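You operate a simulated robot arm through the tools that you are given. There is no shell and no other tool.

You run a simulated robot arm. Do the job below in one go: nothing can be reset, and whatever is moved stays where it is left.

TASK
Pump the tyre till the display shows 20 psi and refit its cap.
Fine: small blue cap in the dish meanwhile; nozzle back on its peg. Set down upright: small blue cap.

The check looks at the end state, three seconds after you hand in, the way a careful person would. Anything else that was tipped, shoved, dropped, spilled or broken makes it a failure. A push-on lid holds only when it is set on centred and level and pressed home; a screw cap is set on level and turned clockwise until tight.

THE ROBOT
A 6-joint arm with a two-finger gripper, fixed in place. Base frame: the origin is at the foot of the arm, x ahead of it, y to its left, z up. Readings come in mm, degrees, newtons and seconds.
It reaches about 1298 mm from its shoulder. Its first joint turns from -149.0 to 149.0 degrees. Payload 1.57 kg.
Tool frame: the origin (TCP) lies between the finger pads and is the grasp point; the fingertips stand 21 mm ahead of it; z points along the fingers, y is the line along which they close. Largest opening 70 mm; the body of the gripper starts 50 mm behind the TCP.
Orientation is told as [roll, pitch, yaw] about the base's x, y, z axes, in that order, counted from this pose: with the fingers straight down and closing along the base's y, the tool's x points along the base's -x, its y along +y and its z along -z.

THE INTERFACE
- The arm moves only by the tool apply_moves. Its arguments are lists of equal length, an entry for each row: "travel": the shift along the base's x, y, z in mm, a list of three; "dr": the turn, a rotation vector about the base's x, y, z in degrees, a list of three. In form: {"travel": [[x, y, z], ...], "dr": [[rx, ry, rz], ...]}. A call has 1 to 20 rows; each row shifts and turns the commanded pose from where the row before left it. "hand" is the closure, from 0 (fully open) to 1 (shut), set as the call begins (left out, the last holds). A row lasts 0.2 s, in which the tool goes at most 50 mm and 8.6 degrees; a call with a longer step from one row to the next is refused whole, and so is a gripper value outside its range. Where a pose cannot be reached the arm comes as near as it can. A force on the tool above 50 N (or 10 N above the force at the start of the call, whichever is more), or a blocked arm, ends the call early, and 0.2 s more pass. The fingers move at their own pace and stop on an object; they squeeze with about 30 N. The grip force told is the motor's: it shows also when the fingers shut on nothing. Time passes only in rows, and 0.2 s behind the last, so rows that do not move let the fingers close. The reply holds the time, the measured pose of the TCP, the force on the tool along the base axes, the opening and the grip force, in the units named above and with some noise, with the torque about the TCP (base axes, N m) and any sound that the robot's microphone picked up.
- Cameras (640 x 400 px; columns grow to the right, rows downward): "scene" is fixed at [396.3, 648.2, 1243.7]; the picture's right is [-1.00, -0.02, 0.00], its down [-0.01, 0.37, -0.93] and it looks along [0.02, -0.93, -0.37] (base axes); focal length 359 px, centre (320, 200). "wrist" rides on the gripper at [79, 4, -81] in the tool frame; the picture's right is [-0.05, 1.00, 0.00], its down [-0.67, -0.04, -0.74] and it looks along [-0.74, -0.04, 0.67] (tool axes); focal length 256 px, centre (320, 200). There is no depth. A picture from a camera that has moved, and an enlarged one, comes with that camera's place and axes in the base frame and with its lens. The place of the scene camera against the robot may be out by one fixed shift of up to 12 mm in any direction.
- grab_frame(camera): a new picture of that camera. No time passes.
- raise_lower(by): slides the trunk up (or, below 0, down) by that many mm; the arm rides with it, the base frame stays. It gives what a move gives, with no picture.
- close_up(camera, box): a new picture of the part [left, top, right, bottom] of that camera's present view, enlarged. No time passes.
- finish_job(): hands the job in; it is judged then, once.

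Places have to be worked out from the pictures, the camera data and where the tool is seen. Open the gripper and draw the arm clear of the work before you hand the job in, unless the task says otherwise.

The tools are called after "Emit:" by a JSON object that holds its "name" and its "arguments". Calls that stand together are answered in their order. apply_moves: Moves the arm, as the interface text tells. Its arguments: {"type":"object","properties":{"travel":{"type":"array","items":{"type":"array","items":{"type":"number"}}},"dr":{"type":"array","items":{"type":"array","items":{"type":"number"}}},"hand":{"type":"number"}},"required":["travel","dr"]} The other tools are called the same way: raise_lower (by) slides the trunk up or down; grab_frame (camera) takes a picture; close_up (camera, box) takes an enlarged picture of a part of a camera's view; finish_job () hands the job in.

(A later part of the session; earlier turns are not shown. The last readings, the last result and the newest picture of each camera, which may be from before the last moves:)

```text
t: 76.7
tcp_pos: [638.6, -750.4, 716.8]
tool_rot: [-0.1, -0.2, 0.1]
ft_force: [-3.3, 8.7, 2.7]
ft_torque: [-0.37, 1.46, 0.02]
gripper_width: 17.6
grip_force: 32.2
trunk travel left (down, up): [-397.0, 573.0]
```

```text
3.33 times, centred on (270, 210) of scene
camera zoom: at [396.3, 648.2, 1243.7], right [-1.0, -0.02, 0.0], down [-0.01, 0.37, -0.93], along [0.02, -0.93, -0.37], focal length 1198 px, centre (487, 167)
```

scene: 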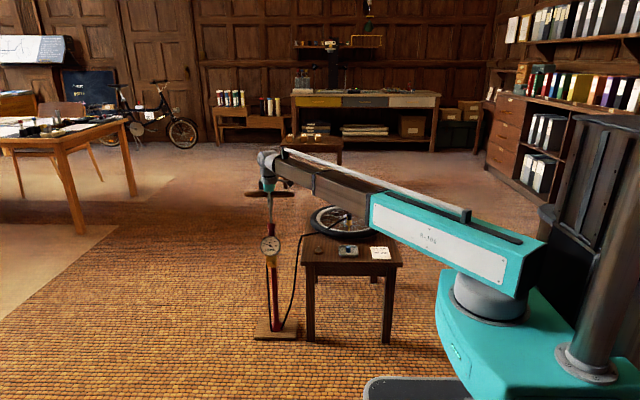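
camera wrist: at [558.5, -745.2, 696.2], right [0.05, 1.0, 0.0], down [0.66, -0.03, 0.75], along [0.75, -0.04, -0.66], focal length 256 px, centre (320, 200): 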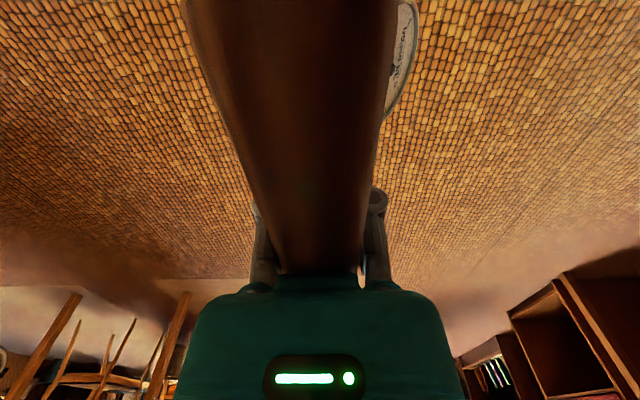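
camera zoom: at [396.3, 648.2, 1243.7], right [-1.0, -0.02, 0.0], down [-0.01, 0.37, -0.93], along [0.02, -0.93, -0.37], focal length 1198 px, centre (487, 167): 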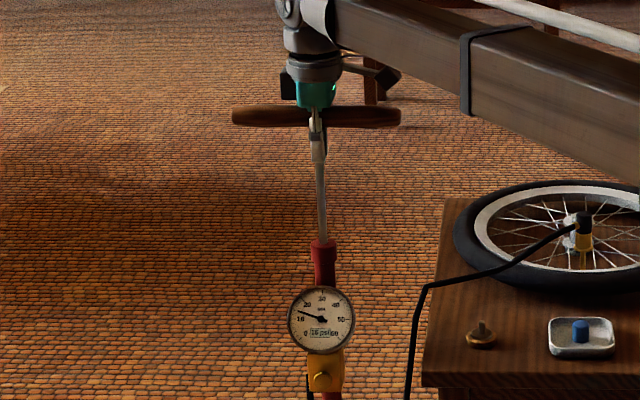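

Emit:
{"name": "apply_moves", "arguments": {"travel": [[-0.2, 0.7, 0], [0, 0, 0]], "dr": [[0, 0, 0], [0, 0, 0]]}}

Emit:
{"name": "raise_lower", "arguments": {"by": 34}}

Emit:
{"name": "close_up", "arguments": {"camera": "scene", "box": [235, 150, 305, 270]}}

Emit:
{"name": "close_up", "arguments": {"camera": "scene", "box": [250, 225, 290, 265]}}

```text
t: 77.3
tcp_pos: [638.2, -750.5, 716.0]
tool_rot: [-0.1, -0.4, 0.0]
ft_force: [3.9, -3.6, 3.2]
ft_torque: [0.0, 1.16, 0.12]
gripper_width: 17.3
grip_force: 32.2
trunk travel left (down, up): [-397.0, 573.0]
```

```text
t: 78.1
tcp_pos: [638.2, -749.9, 749.3]
tool_rot: [-0.3, -0.4, 0.0]
ft_force: [7.5, -11.3, 1.8]
ft_torque: [0.05, -0.27, 0.02]
gripper_width: 17.3
grip_force: 31.9
trunk travel left (down, up): [-431.0, 539.0]
```

```text
3.33 times, centred on (270, 210) of scene
camera zoom: at [396.3, 648.2, 1243.7], right [-1.0, -0.02, 0.0], down [-0.01, 0.37, -0.93], along [0.02, -0.93, -0.37], focal length 1198 px, centre (487, 167)
```

zoom: 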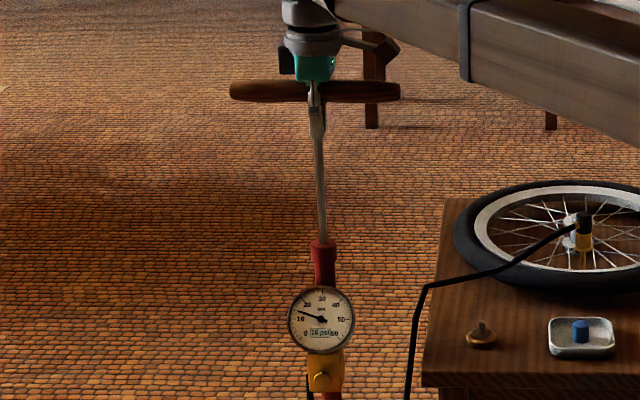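

```text
10.00 times, centred on (270, 245) of scene
camera zoom: at [396.3, 648.2, 1243.7], right [-1.0, -0.02, 0.0], down [-0.01, 0.37, -0.93], along [0.02, -0.93, -0.37], focal length 3594 px, centre (820, -250)
```

zoom: 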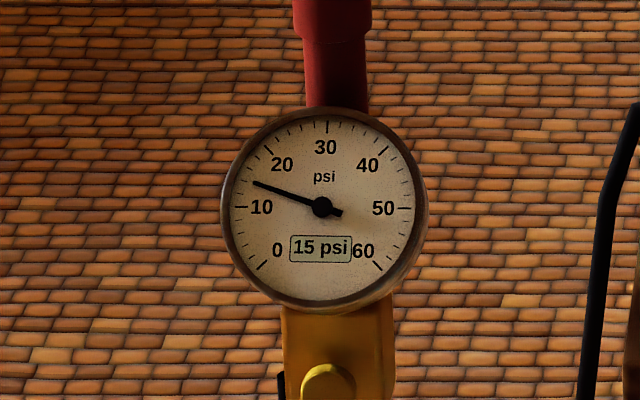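

The handle is back near the top (≈787). I raise 3 mm more, then open the fingers for the palm-backed downstroke.

Emit:
{"name": "raise_lower", "arguments": {"by": 3}}

Emit:
{"name": "apply_moves", "arguments": {"travel": [[0, 0, 0], [0, 0, 0], [0, 0, 0], [0, 0, 0]], "dr": [[0, 0, 0], [0, 0, 0], [0, 0, 0], [0, 0, 0]], "hand": 0}}

Emit:
{"name": "close_up", "arguments": {"camera": "scene", "box": [235, 150, 305, 270]}}

Emit:
{"name": "grab_frame", "arguments": {"camera": "wrist"}}

```text
t: 78.6
tcp_pos: [637.6, -750.5, 752.4]
tool_rot: [-0.1, -0.3, -0.1]
ft_force: [11.0, -13.8, 2.3]
ft_torque: [0.29, -0.89, 0.03]
gripper_width: 17.4
grip_force: 31.7
trunk travel left (down, up): [-434.0, 536.0]
```

```text
t: 79.6
tcp_pos: [638.1, -748.8, 752.7]
tool_rot: [-0.1, -0.3, -0.1]
ft_force: [-1.0, 2.4, 1.7]
ft_torque: [-0.09, -0.06, -0.02]
gripper_width: 69.9
grip_force: 0.2
trunk travel left (down, up): [-434.0, 536.0]
```

```text
3.33 times, centred on (270, 210) of scene
camera zoom: at [396.3, 648.2, 1243.7], right [-1.0, -0.02, 0.0], down [-0.01, 0.37, -0.93], along [0.02, -0.93, -0.37], focal length 1198 px, centre (487, 167)
```

zoom: 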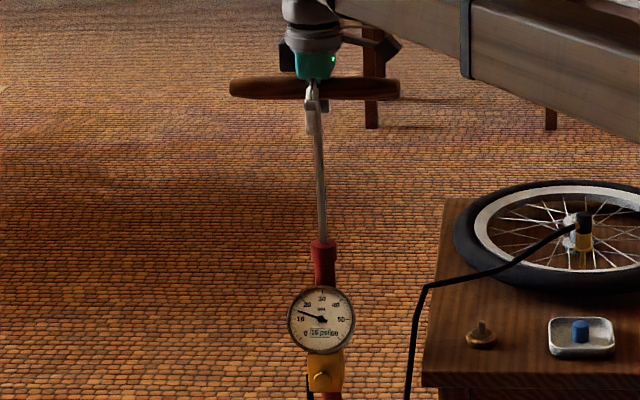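

```text
taken
camera wrist: at [557.5, -744.0, 833.7], right [0.05, 1.0, 0.0], down [0.66, -0.03, 0.75], along [0.75, -0.04, -0.66], focal length 256 px, centre (320, 200)
```

wrist: 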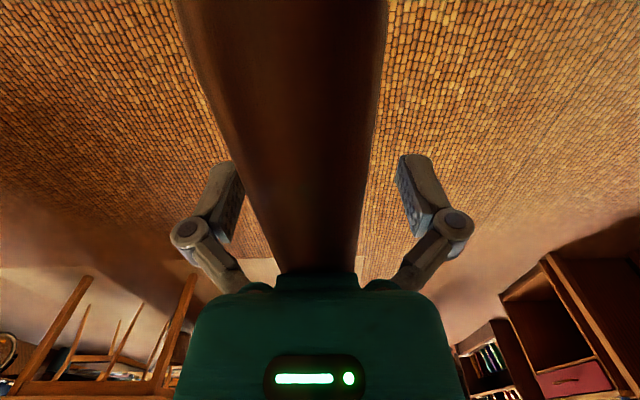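

Now the palm-backed downstroke: first 100 mm, then a gauge check.

Emit:
{"name": "raise_lower", "arguments": {"by": -100}}

Emit:
{"name": "close_up", "arguments": {"camera": "scene", "box": [250, 225, 290, 265]}}

Emit:
{"name": "close_up", "arguments": {"camera": "scene", "box": [235, 150, 305, 270]}}

```text
t: 80.9
tcp_pos: [637.7, -748.5, 654.6]
tool_rot: [-0.2, -0.2, -0.1]
ft_force: [4.1, -5.2, 19.4]
ft_torque: [0.23, 0.55, 0.08]
gripper_width: 69.8
grip_force: 0.0
trunk travel left (down, up): [-334.0, 636.0]
```

```text
10.00 times, centred on (270, 245) of scene
camera zoom: at [396.3, 648.2, 1243.7], right [-1.0, -0.02, 0.0], down [-0.01, 0.37, -0.93], along [0.02, -0.93, -0.37], focal length 3594 px, centre (820, -250)
```

zoom: 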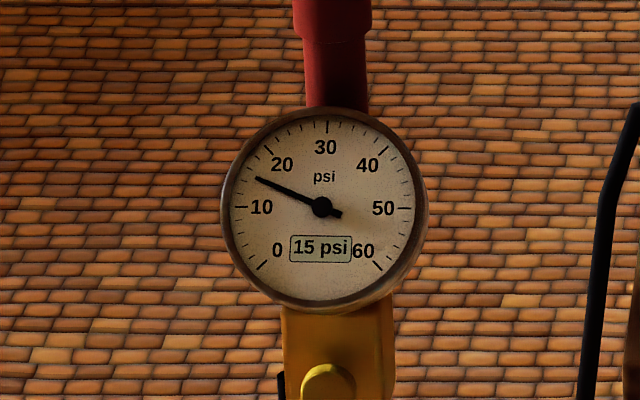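

```text
3.33 times, centred on (270, 210) of scene
camera zoom: at [396.3, 648.2, 1243.7], right [-1.0, -0.02, 0.0], down [-0.01, 0.37, -0.93], along [0.02, -0.93, -0.37], focal length 1198 px, centre (487, 167)
```

zoom: 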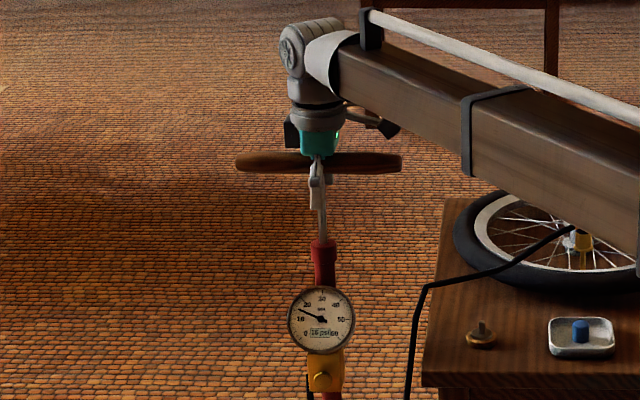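

Emit:
{"name": "raise_lower", "arguments": {"by": -40}}

Emit:
{"name": "close_up", "arguments": {"camera": "scene", "box": [250, 225, 290, 265]}}

```text
t: 81.8
tcp_pos: [637.4, -749.1, 614.8]
tool_rot: [-0.2, -0.3, -0.1]
ft_force: [5.7, -6.8, 23.3]
ft_torque: [0.3, 0.65, 0.12]
gripper_width: 70.1
grip_force: 0.2
trunk travel left (down, up): [-294.0, 676.0]
```

```text
10.00 times, centred on (270, 245) of scene
camera zoom: at [396.3, 648.2, 1243.7], right [-1.0, -0.02, 0.0], down [-0.01, 0.37, -0.93], along [0.02, -0.93, -0.37], focal length 3594 px, centre (820, -250)
```

zoom: 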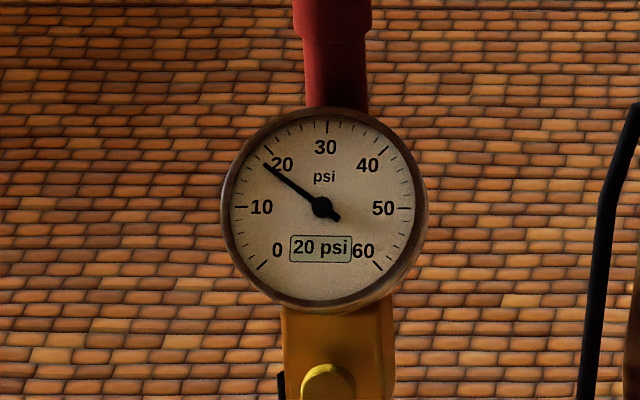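

The display shows 20 with the needle at about 18.2. The last bit of this stroke should bring it near 20, so I push 16 mm more.

Emit:
{"name": "raise_lower", "arguments": {"by": -16}}

Emit:
{"name": "close_up", "arguments": {"camera": "scene", "box": [250, 225, 290, 265]}}

```text
t: 82.4
tcp_pos: [636.6, -749.2, 597.9]
tool_rot: [-0.2, -0.4, -0.1]
ft_force: [3.8, -5.8, 24.4]
ft_torque: [0.22, 0.63, 0.11]
gripper_width: 70.2
grip_force: 0.0
trunk travel left (down, up): [-278.0, 692.0]
```

```text
10.00 times, centred on (270, 245) of scene
camera zoom: at [396.3, 648.2, 1243.7], right [-1.0, -0.02, 0.0], down [-0.01, 0.37, -0.93], along [0.02, -0.93, -0.37], focal length 3594 px, centre (820, -250)
```

zoom: 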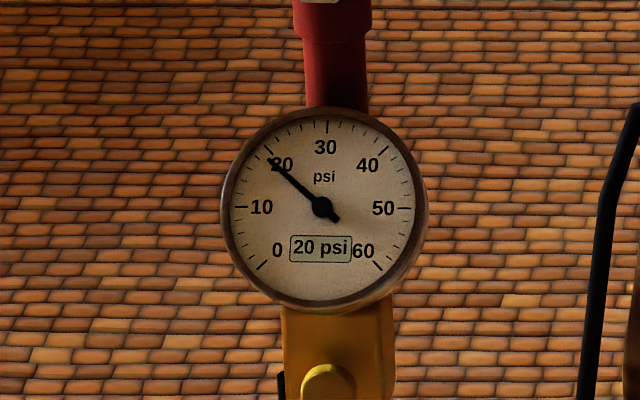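

The needle is right at the 20 mark and the display shows 20 psi. I raise with open fingers and confirm that the reading holds.

Emit:
{"name": "raise_lower", "arguments": {"by": 30}}

Emit:
{"name": "close_up", "arguments": {"camera": "scene", "box": [250, 225, 290, 265]}}

Emit:
{"name": "close_up", "arguments": {"camera": "scene", "box": [235, 150, 305, 270]}}

```text
t: 83.1
tcp_pos: [637.1, -748.0, 627.1]
tool_rot: [-0.1, -0.2, 0.0]
ft_force: [-2.2, 3.5, 6.0]
ft_torque: [-0.19, -0.04, -0.09]
gripper_width: 70.1
grip_force: 0.1
trunk travel left (down, up): [-308.0, 662.0]
```

```text
10.00 times, centred on (270, 245) of scene
camera zoom: at [396.3, 648.2, 1243.7], right [-1.0, -0.02, 0.0], down [-0.01, 0.37, -0.93], along [0.02, -0.93, -0.37], focal length 3594 px, centre (820, -250)
```

zoom: 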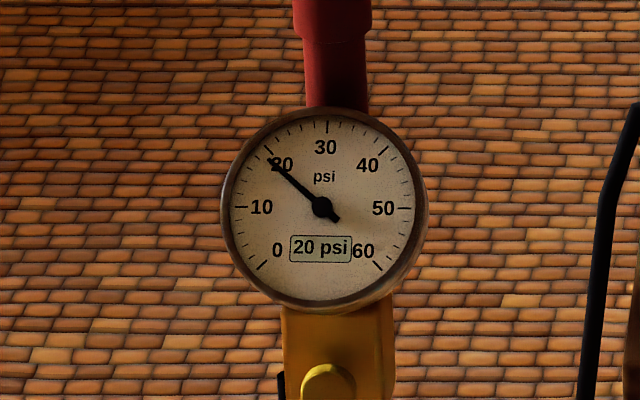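

```text
3.33 times, centred on (270, 210) of scene
camera zoom: at [396.3, 648.2, 1243.7], right [-1.0, -0.02, 0.0], down [-0.01, 0.37, -0.93], along [0.02, -0.93, -0.37], focal length 1198 px, centre (487, 167)
```

zoom: 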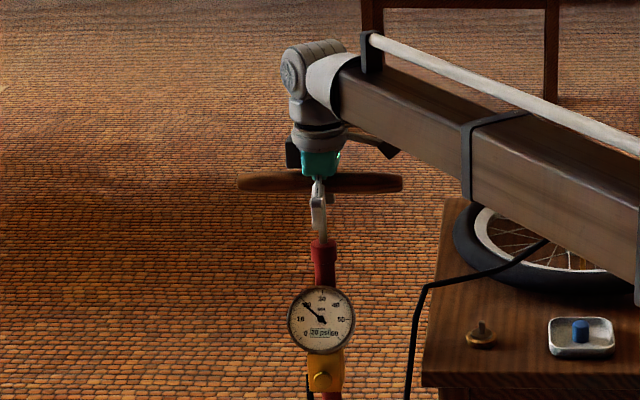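

The reading holds at 20. I keep raising to clear the handle.

Emit:
{"name": "raise_lower", "arguments": {"by": 60}}

Emit:
{"name": "close_up", "arguments": {"camera": "scene", "box": [235, 150, 305, 270]}}

Emit:
{"name": "grab_frame", "arguments": {"camera": "wrist"}}

```text
t: 84.1
tcp_pos: [638.1, -749.8, 686.9]
tool_rot: [-0.1, -0.2, -0.1]
ft_force: [-2.0, 3.0, 3.3]
ft_torque: [-0.11, -0.01, -0.04]
gripper_width: 70.0
grip_force: 0.0
trunk travel left (down, up): [-368.0, 602.0]
```

```text
3.33 times, centred on (270, 210) of scene
camera zoom: at [396.3, 648.2, 1243.7], right [-1.0, -0.02, 0.0], down [-0.01, 0.37, -0.93], along [0.02, -0.93, -0.37], focal length 1198 px, centre (487, 167)
```

zoom: 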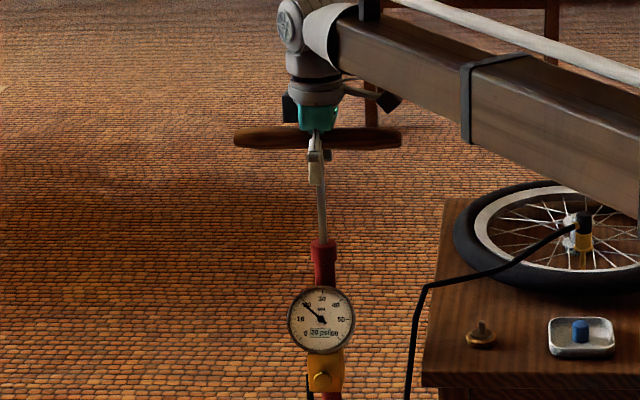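

```text
taken
camera wrist: at [557.6, -744.0, 767.9], right [0.05, 1.0, 0.0], down [0.66, -0.03, 0.75], along [0.75, -0.04, -0.66], focal length 256 px, centre (320, 200)
```

wrist: 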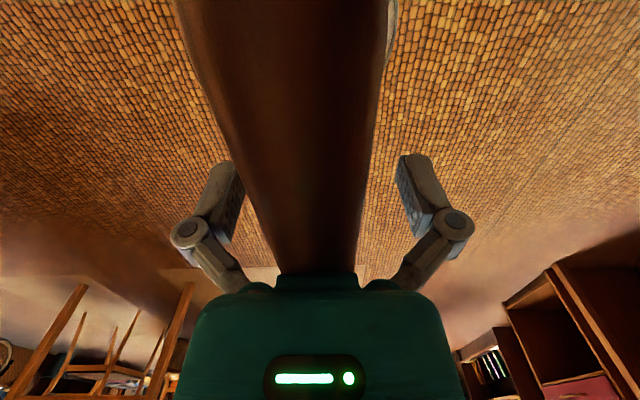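

The handle follows on its return spring. I keep raising until the gripper is well above the handle's top position.

Emit:
{"name": "raise_lower", "arguments": {"by": 70}}

Emit:
{"name": "raise_lower", "arguments": {"by": 110}}

Emit:
{"name": "close_up", "arguments": {"camera": "scene", "box": [235, 120, 305, 270]}}

Emit:
{"name": "close_up", "arguments": {"camera": "scene", "box": [250, 225, 290, 265]}}

```text
t: 85.2
tcp_pos: [637.0, -750.4, 756.6]
tool_rot: [-0.1, -0.1, 0.0]
ft_force: [-0.3, 0.0, -0.1]
ft_torque: [0.02, -0.01, 0.02]
gripper_width: 70.2
grip_force: 0.1
trunk travel left (down, up): [-438.0, 532.0]
```

```text
t: 86.6
tcp_pos: [637.7, -748.4, 865.8]
tool_rot: [-0.2, -0.3, 0.0]
ft_force: [0.1, -0.3, -0.5]
ft_torque: [0.03, 0.01, 0.02]
gripper_width: 70.3
grip_force: 0.0
trunk travel left (down, up): [-548.0, 422.0]
```

```text
2.67 times, centred on (270, 195) of scene
camera zoom: at [396.3, 648.2, 1243.7], right [-1.0, -0.02, 0.0], down [-0.01, 0.37, -0.93], along [0.02, -0.93, -0.37], focal length 958 px, centre (453, 213)
```

zoom: 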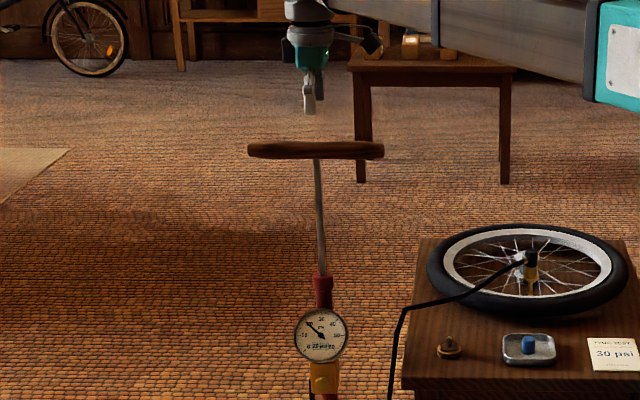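

```text
10.00 times, centred on (270, 245) of scene
camera zoom: at [396.3, 648.2, 1243.7], right [-1.0, -0.02, 0.0], down [-0.01, 0.37, -0.93], along [0.02, -0.93, -0.37], focal length 3594 px, centre (820, -250)
```

zoom: 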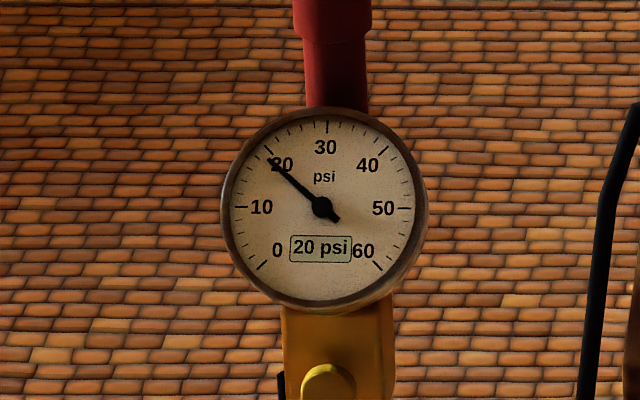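

The pressure holds at 20 psi and the handle is back up. I return over the nozzle at (295.4,-886.3) with yaw -150°.

Emit:
{"name": "apply_moves", "arguments": {"travel": [[-19.03, -7.63, 0], [-19.03, -7.63, 0], [-19.03, -7.63, 0], [-19.03, -7.63, 0], [-19.03, -7.63, 0], [-19.03, -7.63, 0], [-19.03, -7.63, 0], [-19.03, -7.63, 0], [-19.03, -7.63, 0], [-19.03, -7.63, 0], [-19.03, -7.63, 0], [-19.03, -7.63, 0], [-19.03, -7.63, 0], [-19.03, -7.63, 0], [-19.03, -7.63, 0], [-19.03, -7.63, 0], [-19.03, -7.63, 0], [-19.03, -7.63, 0]], "dr": [[0, 0, -8.333], [0, 0, -8.333], [0, 0, -8.333], [0, 0, -8.333], [0, 0, -8.333], [0, 0, -8.333], [0, 0, -8.333], [0, 0, -8.333], [0, 0, -8.333], [0, 0, -8.333], [0, 0, -8.333], [0, 0, -8.333], [0, 0, -8.333], [0, 0, -8.333], [0, 0, -8.333], [0, 0, -8.333], [0, 0, -8.333], [0, 0, -8.333]]}}

Emit:
{"name": "raise_lower", "arguments": {"by": -240}}

Emit:
{"name": "grab_frame", "arguments": {"camera": "wrist"}}

Emit:
{"name": "close_up", "arguments": {"camera": "scene", "box": [320, 180, 380, 240]}}

```text
t: 90.4
tcp_pos: [294.7, -888.2, 866.8]
tool_rot: [-0.1, -0.2, -150.2]
ft_force: [-0.3, 0.4, 0.7]
ft_torque: [0.02, 0.0, 0.02]
gripper_width: 70.2
grip_force: 0.0
trunk travel left (down, up): [-548.0, 422.0]
```

```text
t: 92.9
tcp_pos: [295.0, -887.0, 627.0]
tool_rot: [0.0, -0.2, -150.0]
ft_force: [0.7, -0.1, 0.2]
ft_torque: [-0.04, 0.02, -0.01]
gripper_width: 69.9
grip_force: 0.0
trunk travel left (down, up): [-308.0, 662.0]
```

```text
taken
camera wrist: at [365.9, -850.9, 707.4], right [0.45, -0.89, 0.0], down [-0.59, -0.3, 0.75], along [-0.67, -0.34, -0.66], focal length 256 px, centre (320, 200)
```

wrist: 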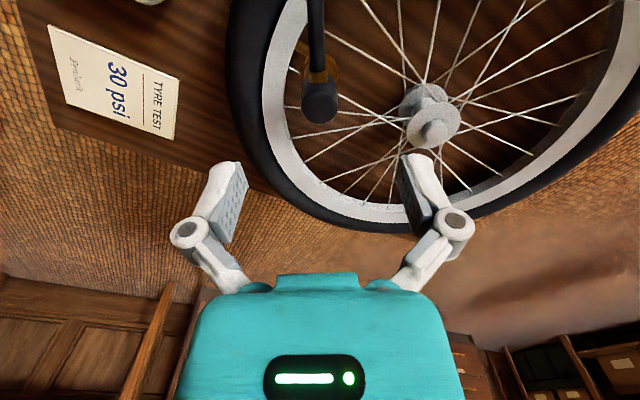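

```text
6.67 times, centred on (350, 210) of scene
camera zoom: at [396.3, 648.2, 1243.7], right [-1.0, -0.02, 0.0], down [-0.01, 0.37, -0.93], along [0.02, -0.93, -0.37], focal length 2396 px, centre (120, 133)
```

zoom: 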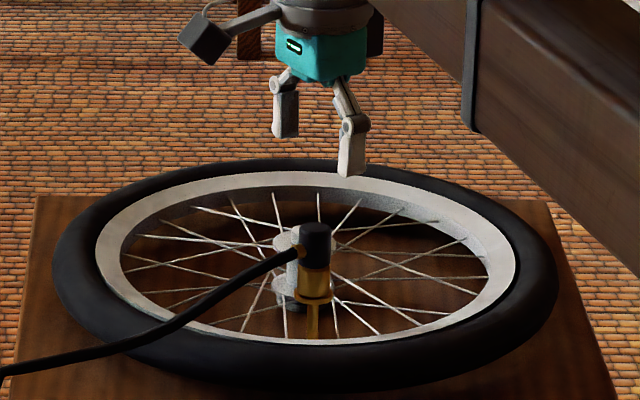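

The position matches the earlier grip within 0.6 mm. I lower to TCP ≈ 553 and grip the nozzle.

Emit:
{"name": "raise_lower", "arguments": {"by": -73}}

Emit:
{"name": "apply_moves", "arguments": {"travel": [[0, 0.4, 0], [0, 0, 0], [0, 0, 0], [0, 0, 0], [0, 0, 0], [0, 0, 0]], "dr": [[0, 0, 0], [0, 0, 0], [0, 0, 0], [0, 0, 0], [0, 0, 0], [0, 0, 0]], "hand": 1}}

Emit:
{"name": "close_up", "arguments": {"camera": "scene", "box": [338, 206, 362, 230]}}

Emit:
{"name": "grab_frame", "arguments": {"camera": "wrist"}}

```text
t: 94.0
tcp_pos: [293.7, -887.6, 553.5]
tool_rot: [0.0, -0.3, -149.9]
ft_force: [0.3, -0.1, 1.1]
ft_torque: [0.03, 0.02, 0.04]
gripper_width: 70.3
grip_force: 0.0
trunk travel left (down, up): [-235.0, 735.0]
```

```text
t: 95.5
tcp_pos: [296.5, -887.0, 554.3]
tool_rot: [-0.1, -0.2, -149.9]
ft_force: [0.7, -1.9, 4.6]
ft_torque: [-0.06, -0.03, 0.02]
gripper_width: 21.1
grip_force: 30.2
trunk travel left (down, up): [-235.0, 735.0]
```

```text
16.00 times, centred on (350, 218) of scene
camera zoom: at [396.3, 648.2, 1243.7], right [-1.0, -0.02, 0.0], down [-0.01, 0.37, -0.93], along [0.02, -0.93, -0.37], focal length 5750 px, centre (-160, -88)
```

zoom: 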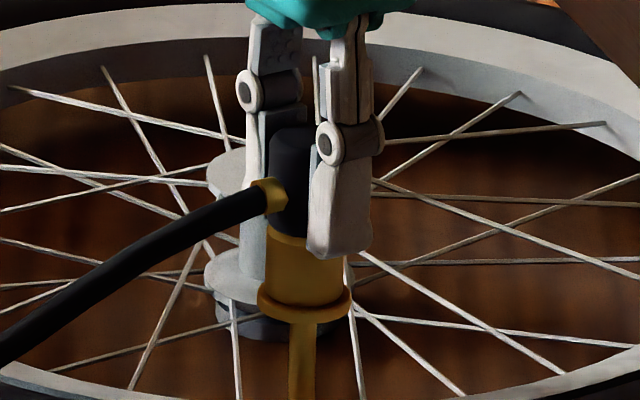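

```text
taken
camera wrist: at [365.8, -850.4, 634.8], right [0.45, -0.89, 0.0], down [-0.59, -0.3, 0.75], along [-0.67, -0.34, -0.66], focal length 256 px, centre (320, 200)
```

wrist: 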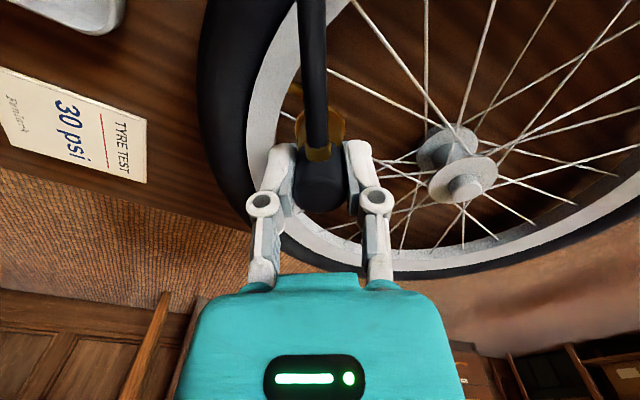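

The nozzle is gripped. I lift it straight off the valve.

Emit:
{"name": "raise_lower", "arguments": {"by": 8}}

Emit:
{"name": "close_up", "arguments": {"camera": "scene", "box": [338, 206, 362, 230]}}

```text
t: 96.0
tcp_pos: [294.0, -886.3, 562.0]
tool_rot: [-0.2, -0.1, -150.0]
ft_force: [0.7, 0.8, -0.8]
ft_torque: [-0.04, 0.0, 0.0]
gripper_width: 21.5
grip_force: 29.9
trunk travel left (down, up): [-243.0, 727.0]
```

```text
16.00 times, centred on (350, 218) of scene
camera zoom: at [396.3, 648.2, 1243.7], right [-1.0, -0.02, 0.0], down [-0.01, 0.37, -0.93], along [0.02, -0.93, -0.37], focal length 5750 px, centre (-160, -88)
```

zoom: 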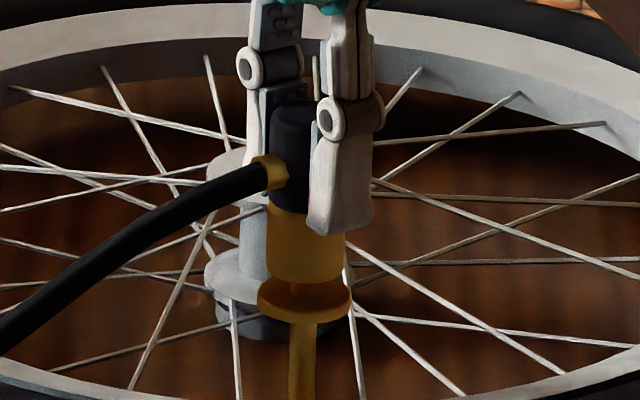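

It lifts freely. I raise to travel height and carry it back over the peg at (434.5,-723.7).

Emit:
{"name": "raise_lower", "arguments": {"by": 58}}

Emit:
{"name": "apply_moves", "arguments": {"travel": [[23.2, 27.1, 0], [23.2, 27.1, 0], [23.2, 27.1, 0], [23.2, 27.1, 0], [23.2, 27.1, 0], [23.2, 27.1, 0]], "dr": [[0, 0, 0], [0, 0, 0], [0, 0, 0], [0, 0, 0], [0, 0, 0], [0, 0, 0]]}}

Emit:
{"name": "apply_moves", "arguments": {"travel": [[0, 0, 0], [0, 0, 0], [0, 0, 0], [0, 0, 0], [0, 0, 0], [0, 0, 0], [0, 0, 0], [0, 0, 0]], "dr": [[0, 0, 7.5], [0, 0, 7.5], [0, 0, 7.5], [0, 0, 7.5], [0, 0, 7.5], [0, 0, 7.5], [0, 0, 7.5], [0, 0, 7.5]]}}

Emit:
{"name": "grab_frame", "arguments": {"camera": "wrist"}}

Emit:
{"name": "close_up", "arguments": {"camera": "scene", "box": [290, 190, 380, 260]}}

Emit:
{"name": "close_up", "arguments": {"camera": "scene", "box": [250, 225, 290, 265]}}

```text
t: 97.0
tcp_pos: [295.3, -888.0, 619.9]
tool_rot: [-0.1, -0.3, -150.0]
ft_force: [-0.6, 0.1, 0.5]
ft_torque: [0.03, -0.02, 0.03]
gripper_width: 21.2
grip_force: 29.8
trunk travel left (down, up): [-301.0, 669.0]
```

```text
t: 98.4
tcp_pos: [433.5, -723.4, 620.4]
tool_rot: [-0.1, -0.2, -150.0]
ft_force: [-0.3, 0.6, -0.2]
ft_torque: [0.02, -0.06, -0.03]
gripper_width: 21.3
grip_force: 30.1
trunk travel left (down, up): [-301.0, 669.0]
```

```text
t: 100.2
tcp_pos: [435.6, -725.4, 619.5]
tool_rot: [-0.1, -0.2, -90.0]
ft_force: [0.5, -0.2, 0.4]
ft_torque: [0.01, 0.01, 0.01]
gripper_width: 21.2
grip_force: 29.6
trunk travel left (down, up): [-301.0, 669.0]
```

```text
taken
camera wrist: at [438.1, -644.8, 700.3], right [1.0, -0.05, 0.0], down [-0.03, -0.66, 0.75], along [-0.04, -0.75, -0.66], focal length 256 px, centre (320, 200)
```

wrist: 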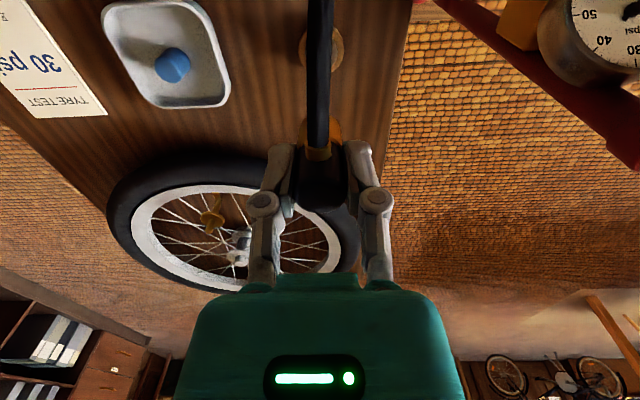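

```text
5.71 times, centred on (335, 225) of scene
camera zoom: at [396.3, 648.2, 1243.7], right [-1.0, -0.02, 0.0], down [-0.01, 0.37, -0.93], along [0.02, -0.93, -0.37], focal length 2054 px, centre (234, 57)
```

zoom: 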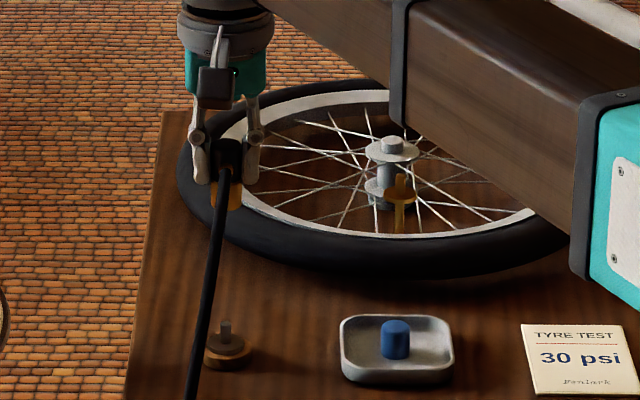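

```text
10.00 times, centred on (270, 245) of scene
camera zoom: at [396.3, 648.2, 1243.7], right [-1.0, -0.02, 0.0], down [-0.01, 0.37, -0.93], along [0.02, -0.93, -0.37], focal length 3594 px, centre (820, -250)
```

zoom: 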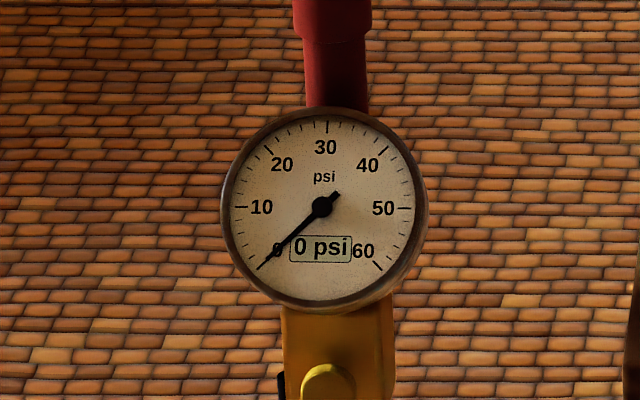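

The wrist position matches the original peg location. I check alignment over the peg in close-ups.

Emit:
{"name": "close_up", "arguments": {"camera": "scene", "box": [315, 205, 345, 255]}}

Emit:
{"name": "close_up", "arguments": {"camera": "wrist", "box": [270, 20, 370, 220]}}

```text
8.00 times, centred on (330, 230) of scene
camera zoom: at [396.3, 648.2, 1243.7], right [-1.0, -0.02, 0.0], down [-0.01, 0.37, -0.93], along [0.02, -0.93, -0.37], focal length 2875 px, centre (240, -40)
```

zoom: 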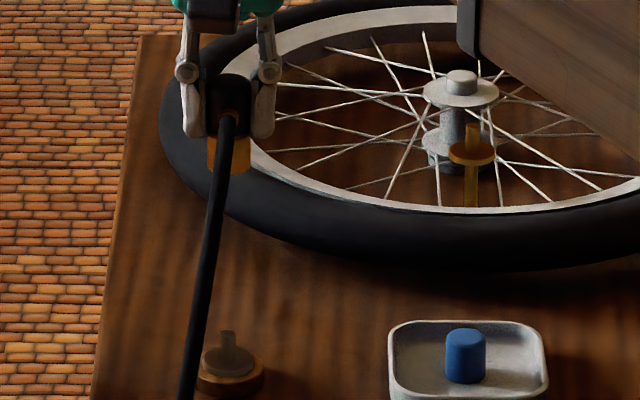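

```text
2.00 times, centred on (320, 120) of wrist
camera zoom: at [438.1, -644.8, 700.3], right [1.0, -0.05, 0.0], down [-0.03, -0.66, 0.75], along [-0.04, -0.75, -0.66], focal length 512 px, centre (320, 360)
```

zoom: 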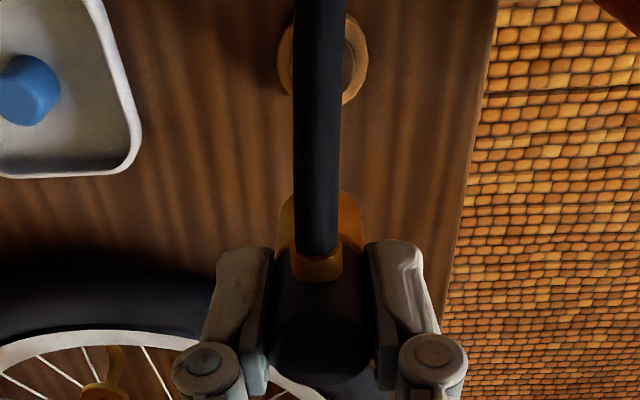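

The alignment looks good. I lower to just above the peg post and re-check.

Emit:
{"name": "raise_lower", "arguments": {"by": -88}}

Emit:
{"name": "close_up", "arguments": {"camera": "scene", "box": [305, 220, 341, 256]}}

Emit:
{"name": "close_up", "arguments": {"camera": "wrist", "box": [270, 60, 370, 220]}}

```text
t: 101.4
tcp_pos: [435.5, -724.2, 532.0]
tool_rot: [-0.1, -0.2, -90.0]
ft_force: [-0.7, 0.8, -0.9]
ft_torque: [0.0, 0.03, 0.0]
gripper_width: 21.4
grip_force: 29.8
trunk travel left (down, up): [-213.0, 757.0]
```

```text
11.11 times, centred on (323, 238) of scene
camera zoom: at [396.3, 648.2, 1243.7], right [-1.0, -0.02, 0.0], down [-0.01, 0.37, -0.93], along [0.02, -0.93, -0.37], focal length 3993 px, centre (287, -222)
```

zoom: 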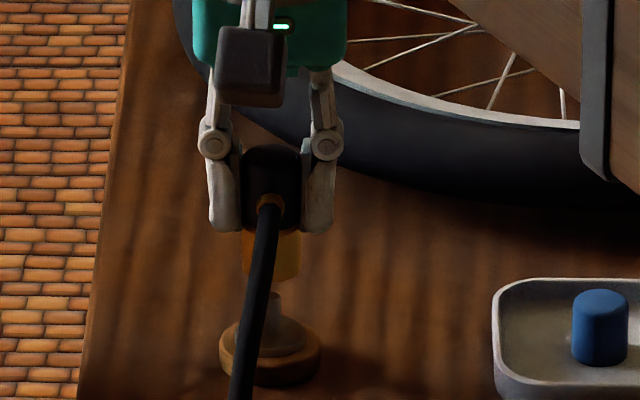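

```text
2.50 times, centred on (320, 140) of wrist
camera zoom: at [438.3, -644.8, 612.3], right [1.0, -0.05, 0.0], down [-0.03, -0.66, 0.75], along [-0.04, -0.75, -0.66], focal length 640 px, centre (320, 350)
```

zoom: 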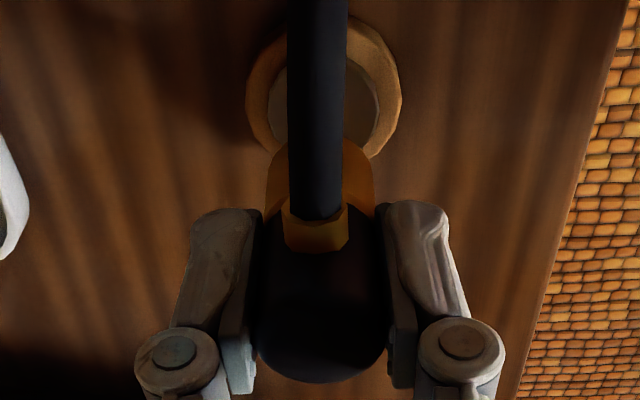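

A slight +0.6 mm x correction is needed. I apply it and lower stepwise onto the post.

Emit:
{"name": "apply_moves", "arguments": {"travel": [[0.6, 0, 0], [0, 0, 0]], "dr": [[0, 0, 0], [0, 0, 0]]}}

Emit:
{"name": "raise_lower", "arguments": {"by": -10}}

Emit:
{"name": "close_up", "arguments": {"camera": "wrist", "box": [270, 60, 370, 220]}}

Emit:
{"name": "close_up", "arguments": {"camera": "scene", "box": [305, 220, 341, 256]}}

```text
t: 102.0
tcp_pos: [434.4, -726.1, 532.9]
tool_rot: [-0.1, -0.2, -89.9]
ft_force: [-0.6, -0.5, -1.0]
ft_torque: [0.01, -0.02, 0.01]
gripper_width: 21.5
grip_force: 30.6
trunk travel left (down, up): [-213.0, 757.0]
```

```text
t: 102.6
tcp_pos: [435.2, -724.5, 522.2]
tool_rot: [-0.1, -0.2, -90.0]
ft_force: [0.2, -0.1, -0.2]
ft_torque: [0.02, -0.02, 0.03]
gripper_width: 21.0
grip_force: 30.5
trunk travel left (down, up): [-203.0, 767.0]
```

```text
2.50 times, centred on (320, 140) of wrist
camera zoom: at [438.9, -645.5, 602.3], right [1.0, -0.05, 0.0], down [-0.03, -0.66, 0.75], along [-0.04, -0.75, -0.66], focal length 640 px, centre (320, 350)
```

zoom: 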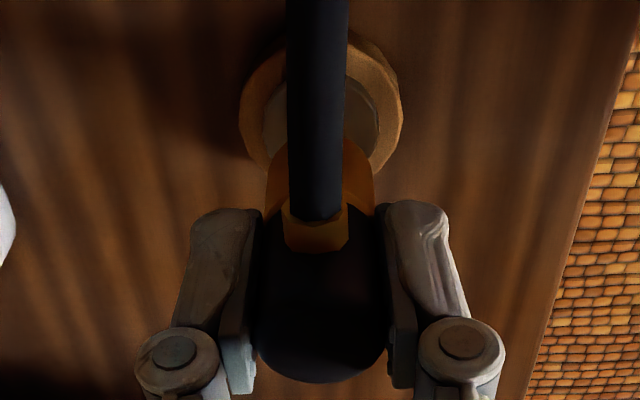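

```text
11.11 times, centred on (323, 238) of scene
camera zoom: at [396.3, 648.2, 1243.7], right [-1.0, -0.02, 0.0], down [-0.01, 0.37, -0.93], along [0.02, -0.93, -0.37], focal length 3993 px, centre (287, -222)
```

zoom: 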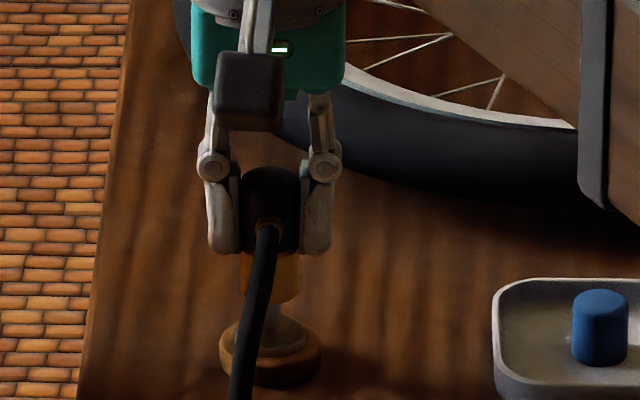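

Emit:
{"name": "raise_lower", "arguments": {"by": -5}}

```text
t: 103.2
tcp_pos: [434.3, -726.5, 516.9]
tool_rot: [-0.1, -0.1, -90.0]
ft_force: [-0.8, 0.0, -1.1]
ft_torque: [0.0, 0.01, -0.01]
gripper_width: 21.3
grip_force: 29.7
trunk travel left (down, up): [-198.0, 772.0]
```

No contact force yet, so the nozzle is sliding over the post. I continue down.

Emit:
{"name": "raise_lower", "arguments": {"by": -5}}

Emit:
{"name": "close_up", "arguments": {"camera": "scene", "box": [305, 220, 341, 256]}}

```text
t: 103.7
tcp_pos: [435.1, -725.9, 512.5]
tool_rot: [-0.1, -0.2, -90.0]
ft_force: [-0.2, -0.1, -1.4]
ft_torque: [0.0, 0.02, -0.03]
gripper_width: 21.2
grip_force: 29.9
trunk travel left (down, up): [-193.0, 777.0]
```

```text
11.11 times, centred on (323, 238) of scene
camera zoom: at [396.3, 648.2, 1243.7], right [-1.0, -0.02, 0.0], down [-0.01, 0.37, -0.93], along [0.02, -0.93, -0.37], focal length 3993 px, centre (287, -222)
```

zoom: 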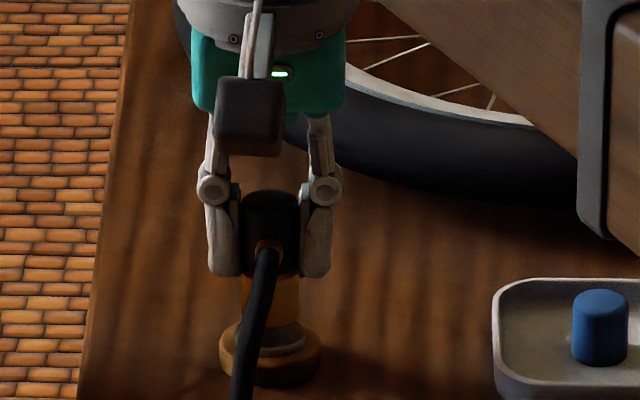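

Emit:
{"name": "raise_lower", "arguments": {"by": -5}}

```text
t: 104.2
tcp_pos: [435.1, -726.5, 507.0]
tool_rot: [-0.1, -0.2, -90.0]
ft_force: [-1.0, 0.2, -0.3]
ft_torque: [-0.01, 0.0, 0.0]
gripper_width: 21.0
grip_force: 30.3
trunk travel left (down, up): [-188.0, 782.0]
```

Emit:
{"name": "raise_lower", "arguments": {"by": -2}}

```text
t: 104.8
tcp_pos: [434.7, -725.1, 504.2]
tool_rot: [0.0, -0.2, -90.0]
ft_force: [0.0, 0.0, -0.5]
ft_torque: [-0.03, 0.01, -0.01]
gripper_width: 21.4
grip_force: 29.9
trunk travel left (down, up): [-186.0, 784.0]
```

Emit:
{"name": "raise_lower", "arguments": {"by": -1.5}}

Emit:
{"name": "close_up", "arguments": {"camera": "scene", "box": [305, 220, 341, 256]}}

```text
t: 105.3
tcp_pos: [435.6, -724.8, 504.3]
tool_rot: [-0.1, -0.3, -90.0]
ft_force: [1.5, -2.4, 11.2]
ft_torque: [-0.01, -0.02, 0.03]
gripper_width: 21.4
grip_force: 30.1
trunk travel left (down, up): [-185.0, 785.0]
```

```text
11.11 times, centred on (323, 238) of scene
camera zoom: at [396.3, 648.2, 1243.7], right [-1.0, -0.02, 0.0], down [-0.01, 0.37, -0.93], along [0.02, -0.93, -0.37], focal length 3993 px, centre (287, -222)
```

zoom: 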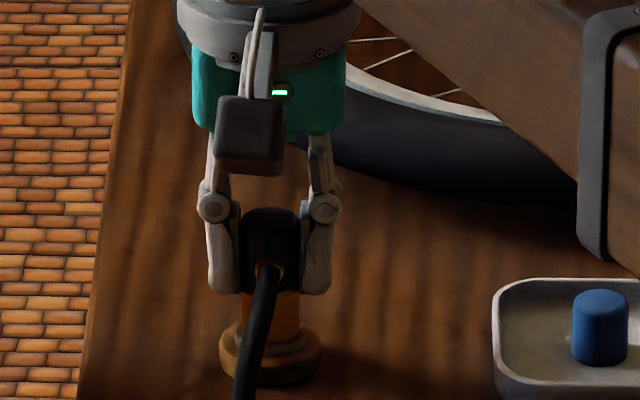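

It's seated on the peg (11 N contact). I relieve slightly, open, and rise.

Emit:
{"name": "raise_lower", "arguments": {"by": 0.8}}

Emit:
{"name": "apply_moves", "arguments": {"travel": [[0, 0, 0], [0, 0, 0], [0, 0, 0]], "dr": [[0, 0, 0], [0, 0, 0], [0, 0, 0]], "hand": 0.35}}

Emit:
{"name": "raise_lower", "arguments": {"by": 95}}

Emit:
{"name": "close_up", "arguments": {"camera": "scene", "box": [300, 215, 372, 265]}}

Emit:
{"name": "grab_frame", "arguments": {"camera": "wrist"}}

```text
t: 105.8
tcp_pos: [434.4, -725.5, 504.9]
tool_rot: [-0.1, -0.1, -90.0]
ft_force: [0.2, -1.7, 3.7]
ft_torque: [-0.08, -0.04, 0.01]
gripper_width: 21.3
grip_force: 29.5
trunk travel left (down, up): [-185.0, 785.0]
```

```text
t: 106.6
tcp_pos: [435.2, -726.3, 503.3]
tool_rot: [-0.1, -0.2, -90.0]
ft_force: [-0.5, 0.9, 0.5]
ft_torque: [-0.01, 0.0, 0.0]
gripper_width: 45.3
grip_force: 0.0
trunk travel left (down, up): [-185.0, 785.0]
```

```text
t: 107.9
tcp_pos: [435.7, -726.0, 599.2]
tool_rot: [-0.2, -0.2, -89.9]
ft_force: [0.8, -0.5, -0.2]
ft_torque: [0.04, 0.02, 0.0]
gripper_width: 45.7
grip_force: 0.1
trunk travel left (down, up): [-280.0, 690.0]
```

```text
8.00 times, centred on (336, 240) of scene
camera zoom: at [396.3, 648.2, 1243.7], right [-1.0, -0.02, 0.0], down [-0.01, 0.37, -0.93], along [0.02, -0.93, -0.37], focal length 2875 px, centre (192, -120)
```

zoom: 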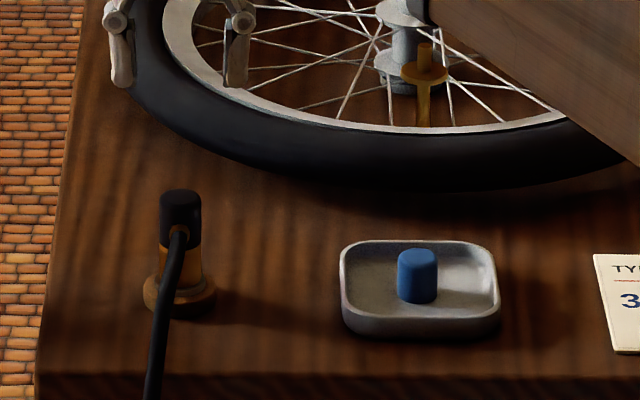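

```text
taken
camera wrist: at [438.9, -645.5, 679.7], right [1.0, -0.05, 0.0], down [-0.03, -0.66, 0.75], along [-0.04, -0.75, -0.66], focal length 256 px, centre (320, 200)
```

wrist: 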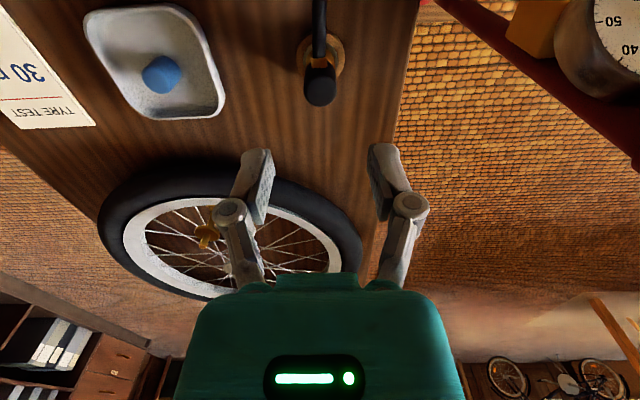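

The nozzle is back on its peg. Next is the cap: I move over the dish at the recorded spot (305.3,-725) and check.

Emit:
{"name": "apply_moves", "arguments": {"travel": [[-26, -0.1, 0], [-26, -0.1, 0], [-26, -0.1, 0], [-26, -0.1, 0], [-25.6, -0.1, 0], [0, 0, 0]], "dr": [[0, 0, 0], [0, 0, 0], [0, 0, 0], [0, 0, 0], [0, 0, 0], [0, 0, 0]], "hand": 0.48}}

Emit:
{"name": "close_up", "arguments": {"camera": "wrist", "box": [250, 0, 390, 130]}}

```text
t: 109.3
tcp_pos: [303.7, -726.3, 599.0]
tool_rot: [-0.1, -0.2, -89.9]
ft_force: [-1.8, 0.4, -0.1]
ft_torque: [-0.02, -0.03, -0.01]
gripper_width: 36.3
grip_force: 0.0
trunk travel left (down, up): [-280.0, 690.0]
```

```text
3.08 times, centred on (320, 65) of wrist
camera zoom: at [307.9, -646.5, 679.7], right [1.0, -0.05, 0.0], down [-0.03, -0.66, 0.75], along [-0.04, -0.75, -0.66], focal length 788 px, centre (320, 615)
```

zoom: 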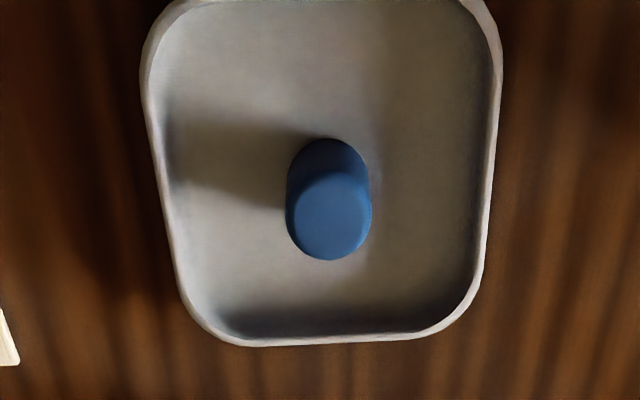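

The cap is at (306.0,-724.7). I centre on it, then lower with the partial opening to TCP ≈ 476.

Emit:
{"name": "apply_moves", "arguments": {"travel": [[2.1, 0.8, 0], [0, 0, 0]], "dr": [[0, 0, 0], [0, 0, 0]]}}

Emit:
{"name": "raise_lower", "arguments": {"by": -90}}

Emit:
{"name": "grab_frame", "arguments": {"camera": "wrist"}}

Emit:
{"name": "close_up", "arguments": {"camera": "scene", "box": [310, 215, 390, 265]}}

```text
t: 109.9
tcp_pos: [306.7, -725.6, 600.2]
tool_rot: [-0.1, -0.2, -90.0]
ft_force: [-0.4, -0.4, 0.1]
ft_torque: [0.01, 0.01, -0.02]
gripper_width: 36.5
grip_force: 0.0
trunk travel left (down, up): [-280.0, 690.0]
```

```text
t: 111.1
tcp_pos: [306.1, -726.1, 508.5]
tool_rot: [-0.1, -0.2, -90.0]
ft_force: [-0.5, -0.3, 0.0]
ft_torque: [0.0, -0.01, 0.0]
gripper_width: 36.5
grip_force: 0.1
trunk travel left (down, up): [-190.0, 780.0]
```

```text
taken
camera wrist: at [310.9, -645.9, 589.7], right [1.0, -0.05, 0.0], down [-0.03, -0.66, 0.75], along [-0.04, -0.75, -0.66], focal length 256 px, centre (320, 200)
```

wrist: 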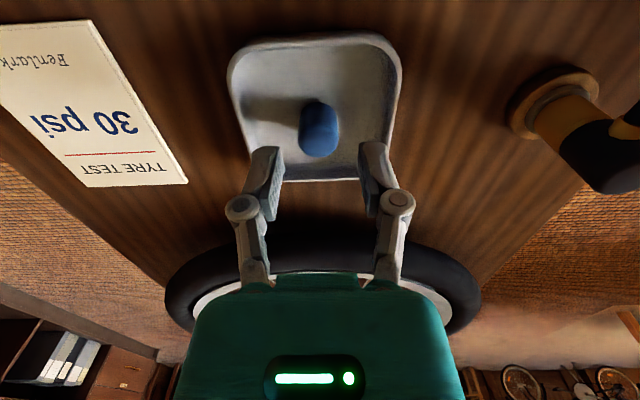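

```text
8.00 times, centred on (350, 240) of scene
camera zoom: at [396.3, 648.2, 1243.7], right [-1.0, -0.02, 0.0], down [-0.01, 0.37, -0.93], along [0.02, -0.93, -0.37], focal length 2875 px, centre (80, -120)
```

zoom: 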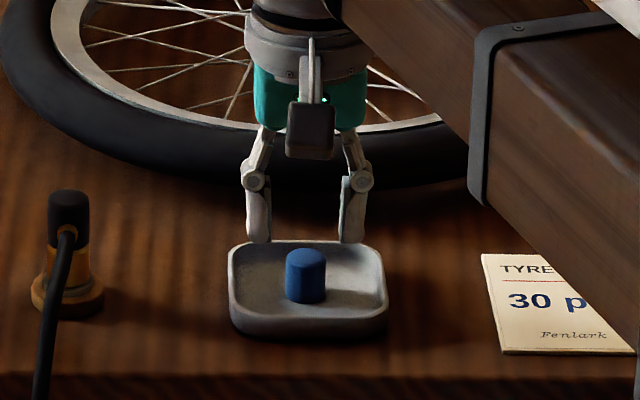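

Emit:
{"name": "raise_lower", "arguments": {"by": -32}}

Emit:
{"name": "grab_frame", "arguments": {"camera": "wrist"}}

Emit:
{"name": "close_up", "arguments": {"camera": "scene", "box": [310, 215, 390, 265]}}

```text
t: 111.9
tcp_pos: [306.7, -726.0, 477.7]
tool_rot: [0.0, -0.2, -90.0]
ft_force: [-0.6, -0.2, -0.7]
ft_torque: [-0.01, 0.0, 0.01]
gripper_width: 36.5
grip_force: 0.2
trunk travel left (down, up): [-158.0, 812.0]
```

```text
taken
camera wrist: at [310.9, -645.9, 557.6], right [1.0, -0.05, 0.0], down [-0.03, -0.66, 0.75], along [-0.04, -0.75, -0.66], focal length 256 px, centre (320, 200)
```

wrist: 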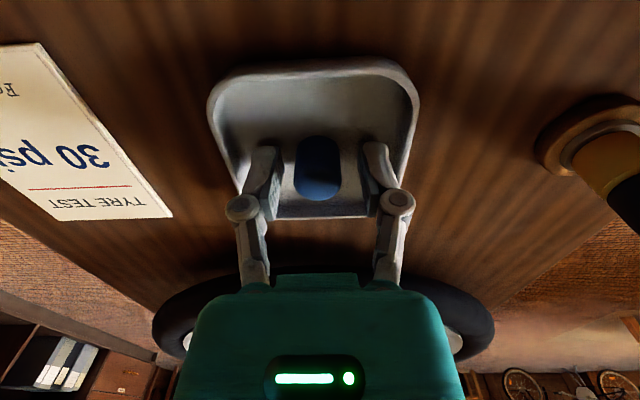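

```text
8.00 times, centred on (350, 240) of scene
camera zoom: at [396.3, 648.2, 1243.7], right [-1.0, -0.02, 0.0], down [-0.01, 0.37, -0.93], along [0.02, -0.93, -0.37], focal length 2875 px, centre (80, -120)
```

zoom: 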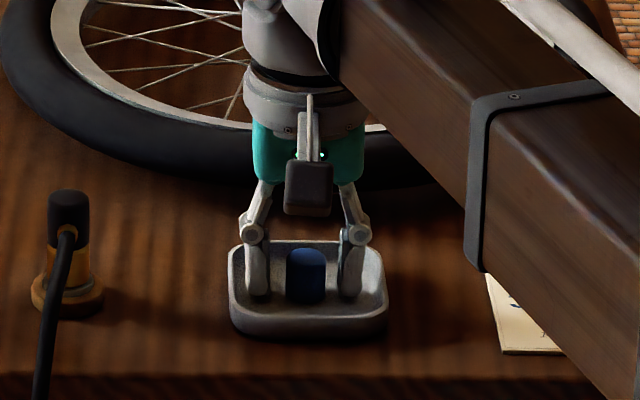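

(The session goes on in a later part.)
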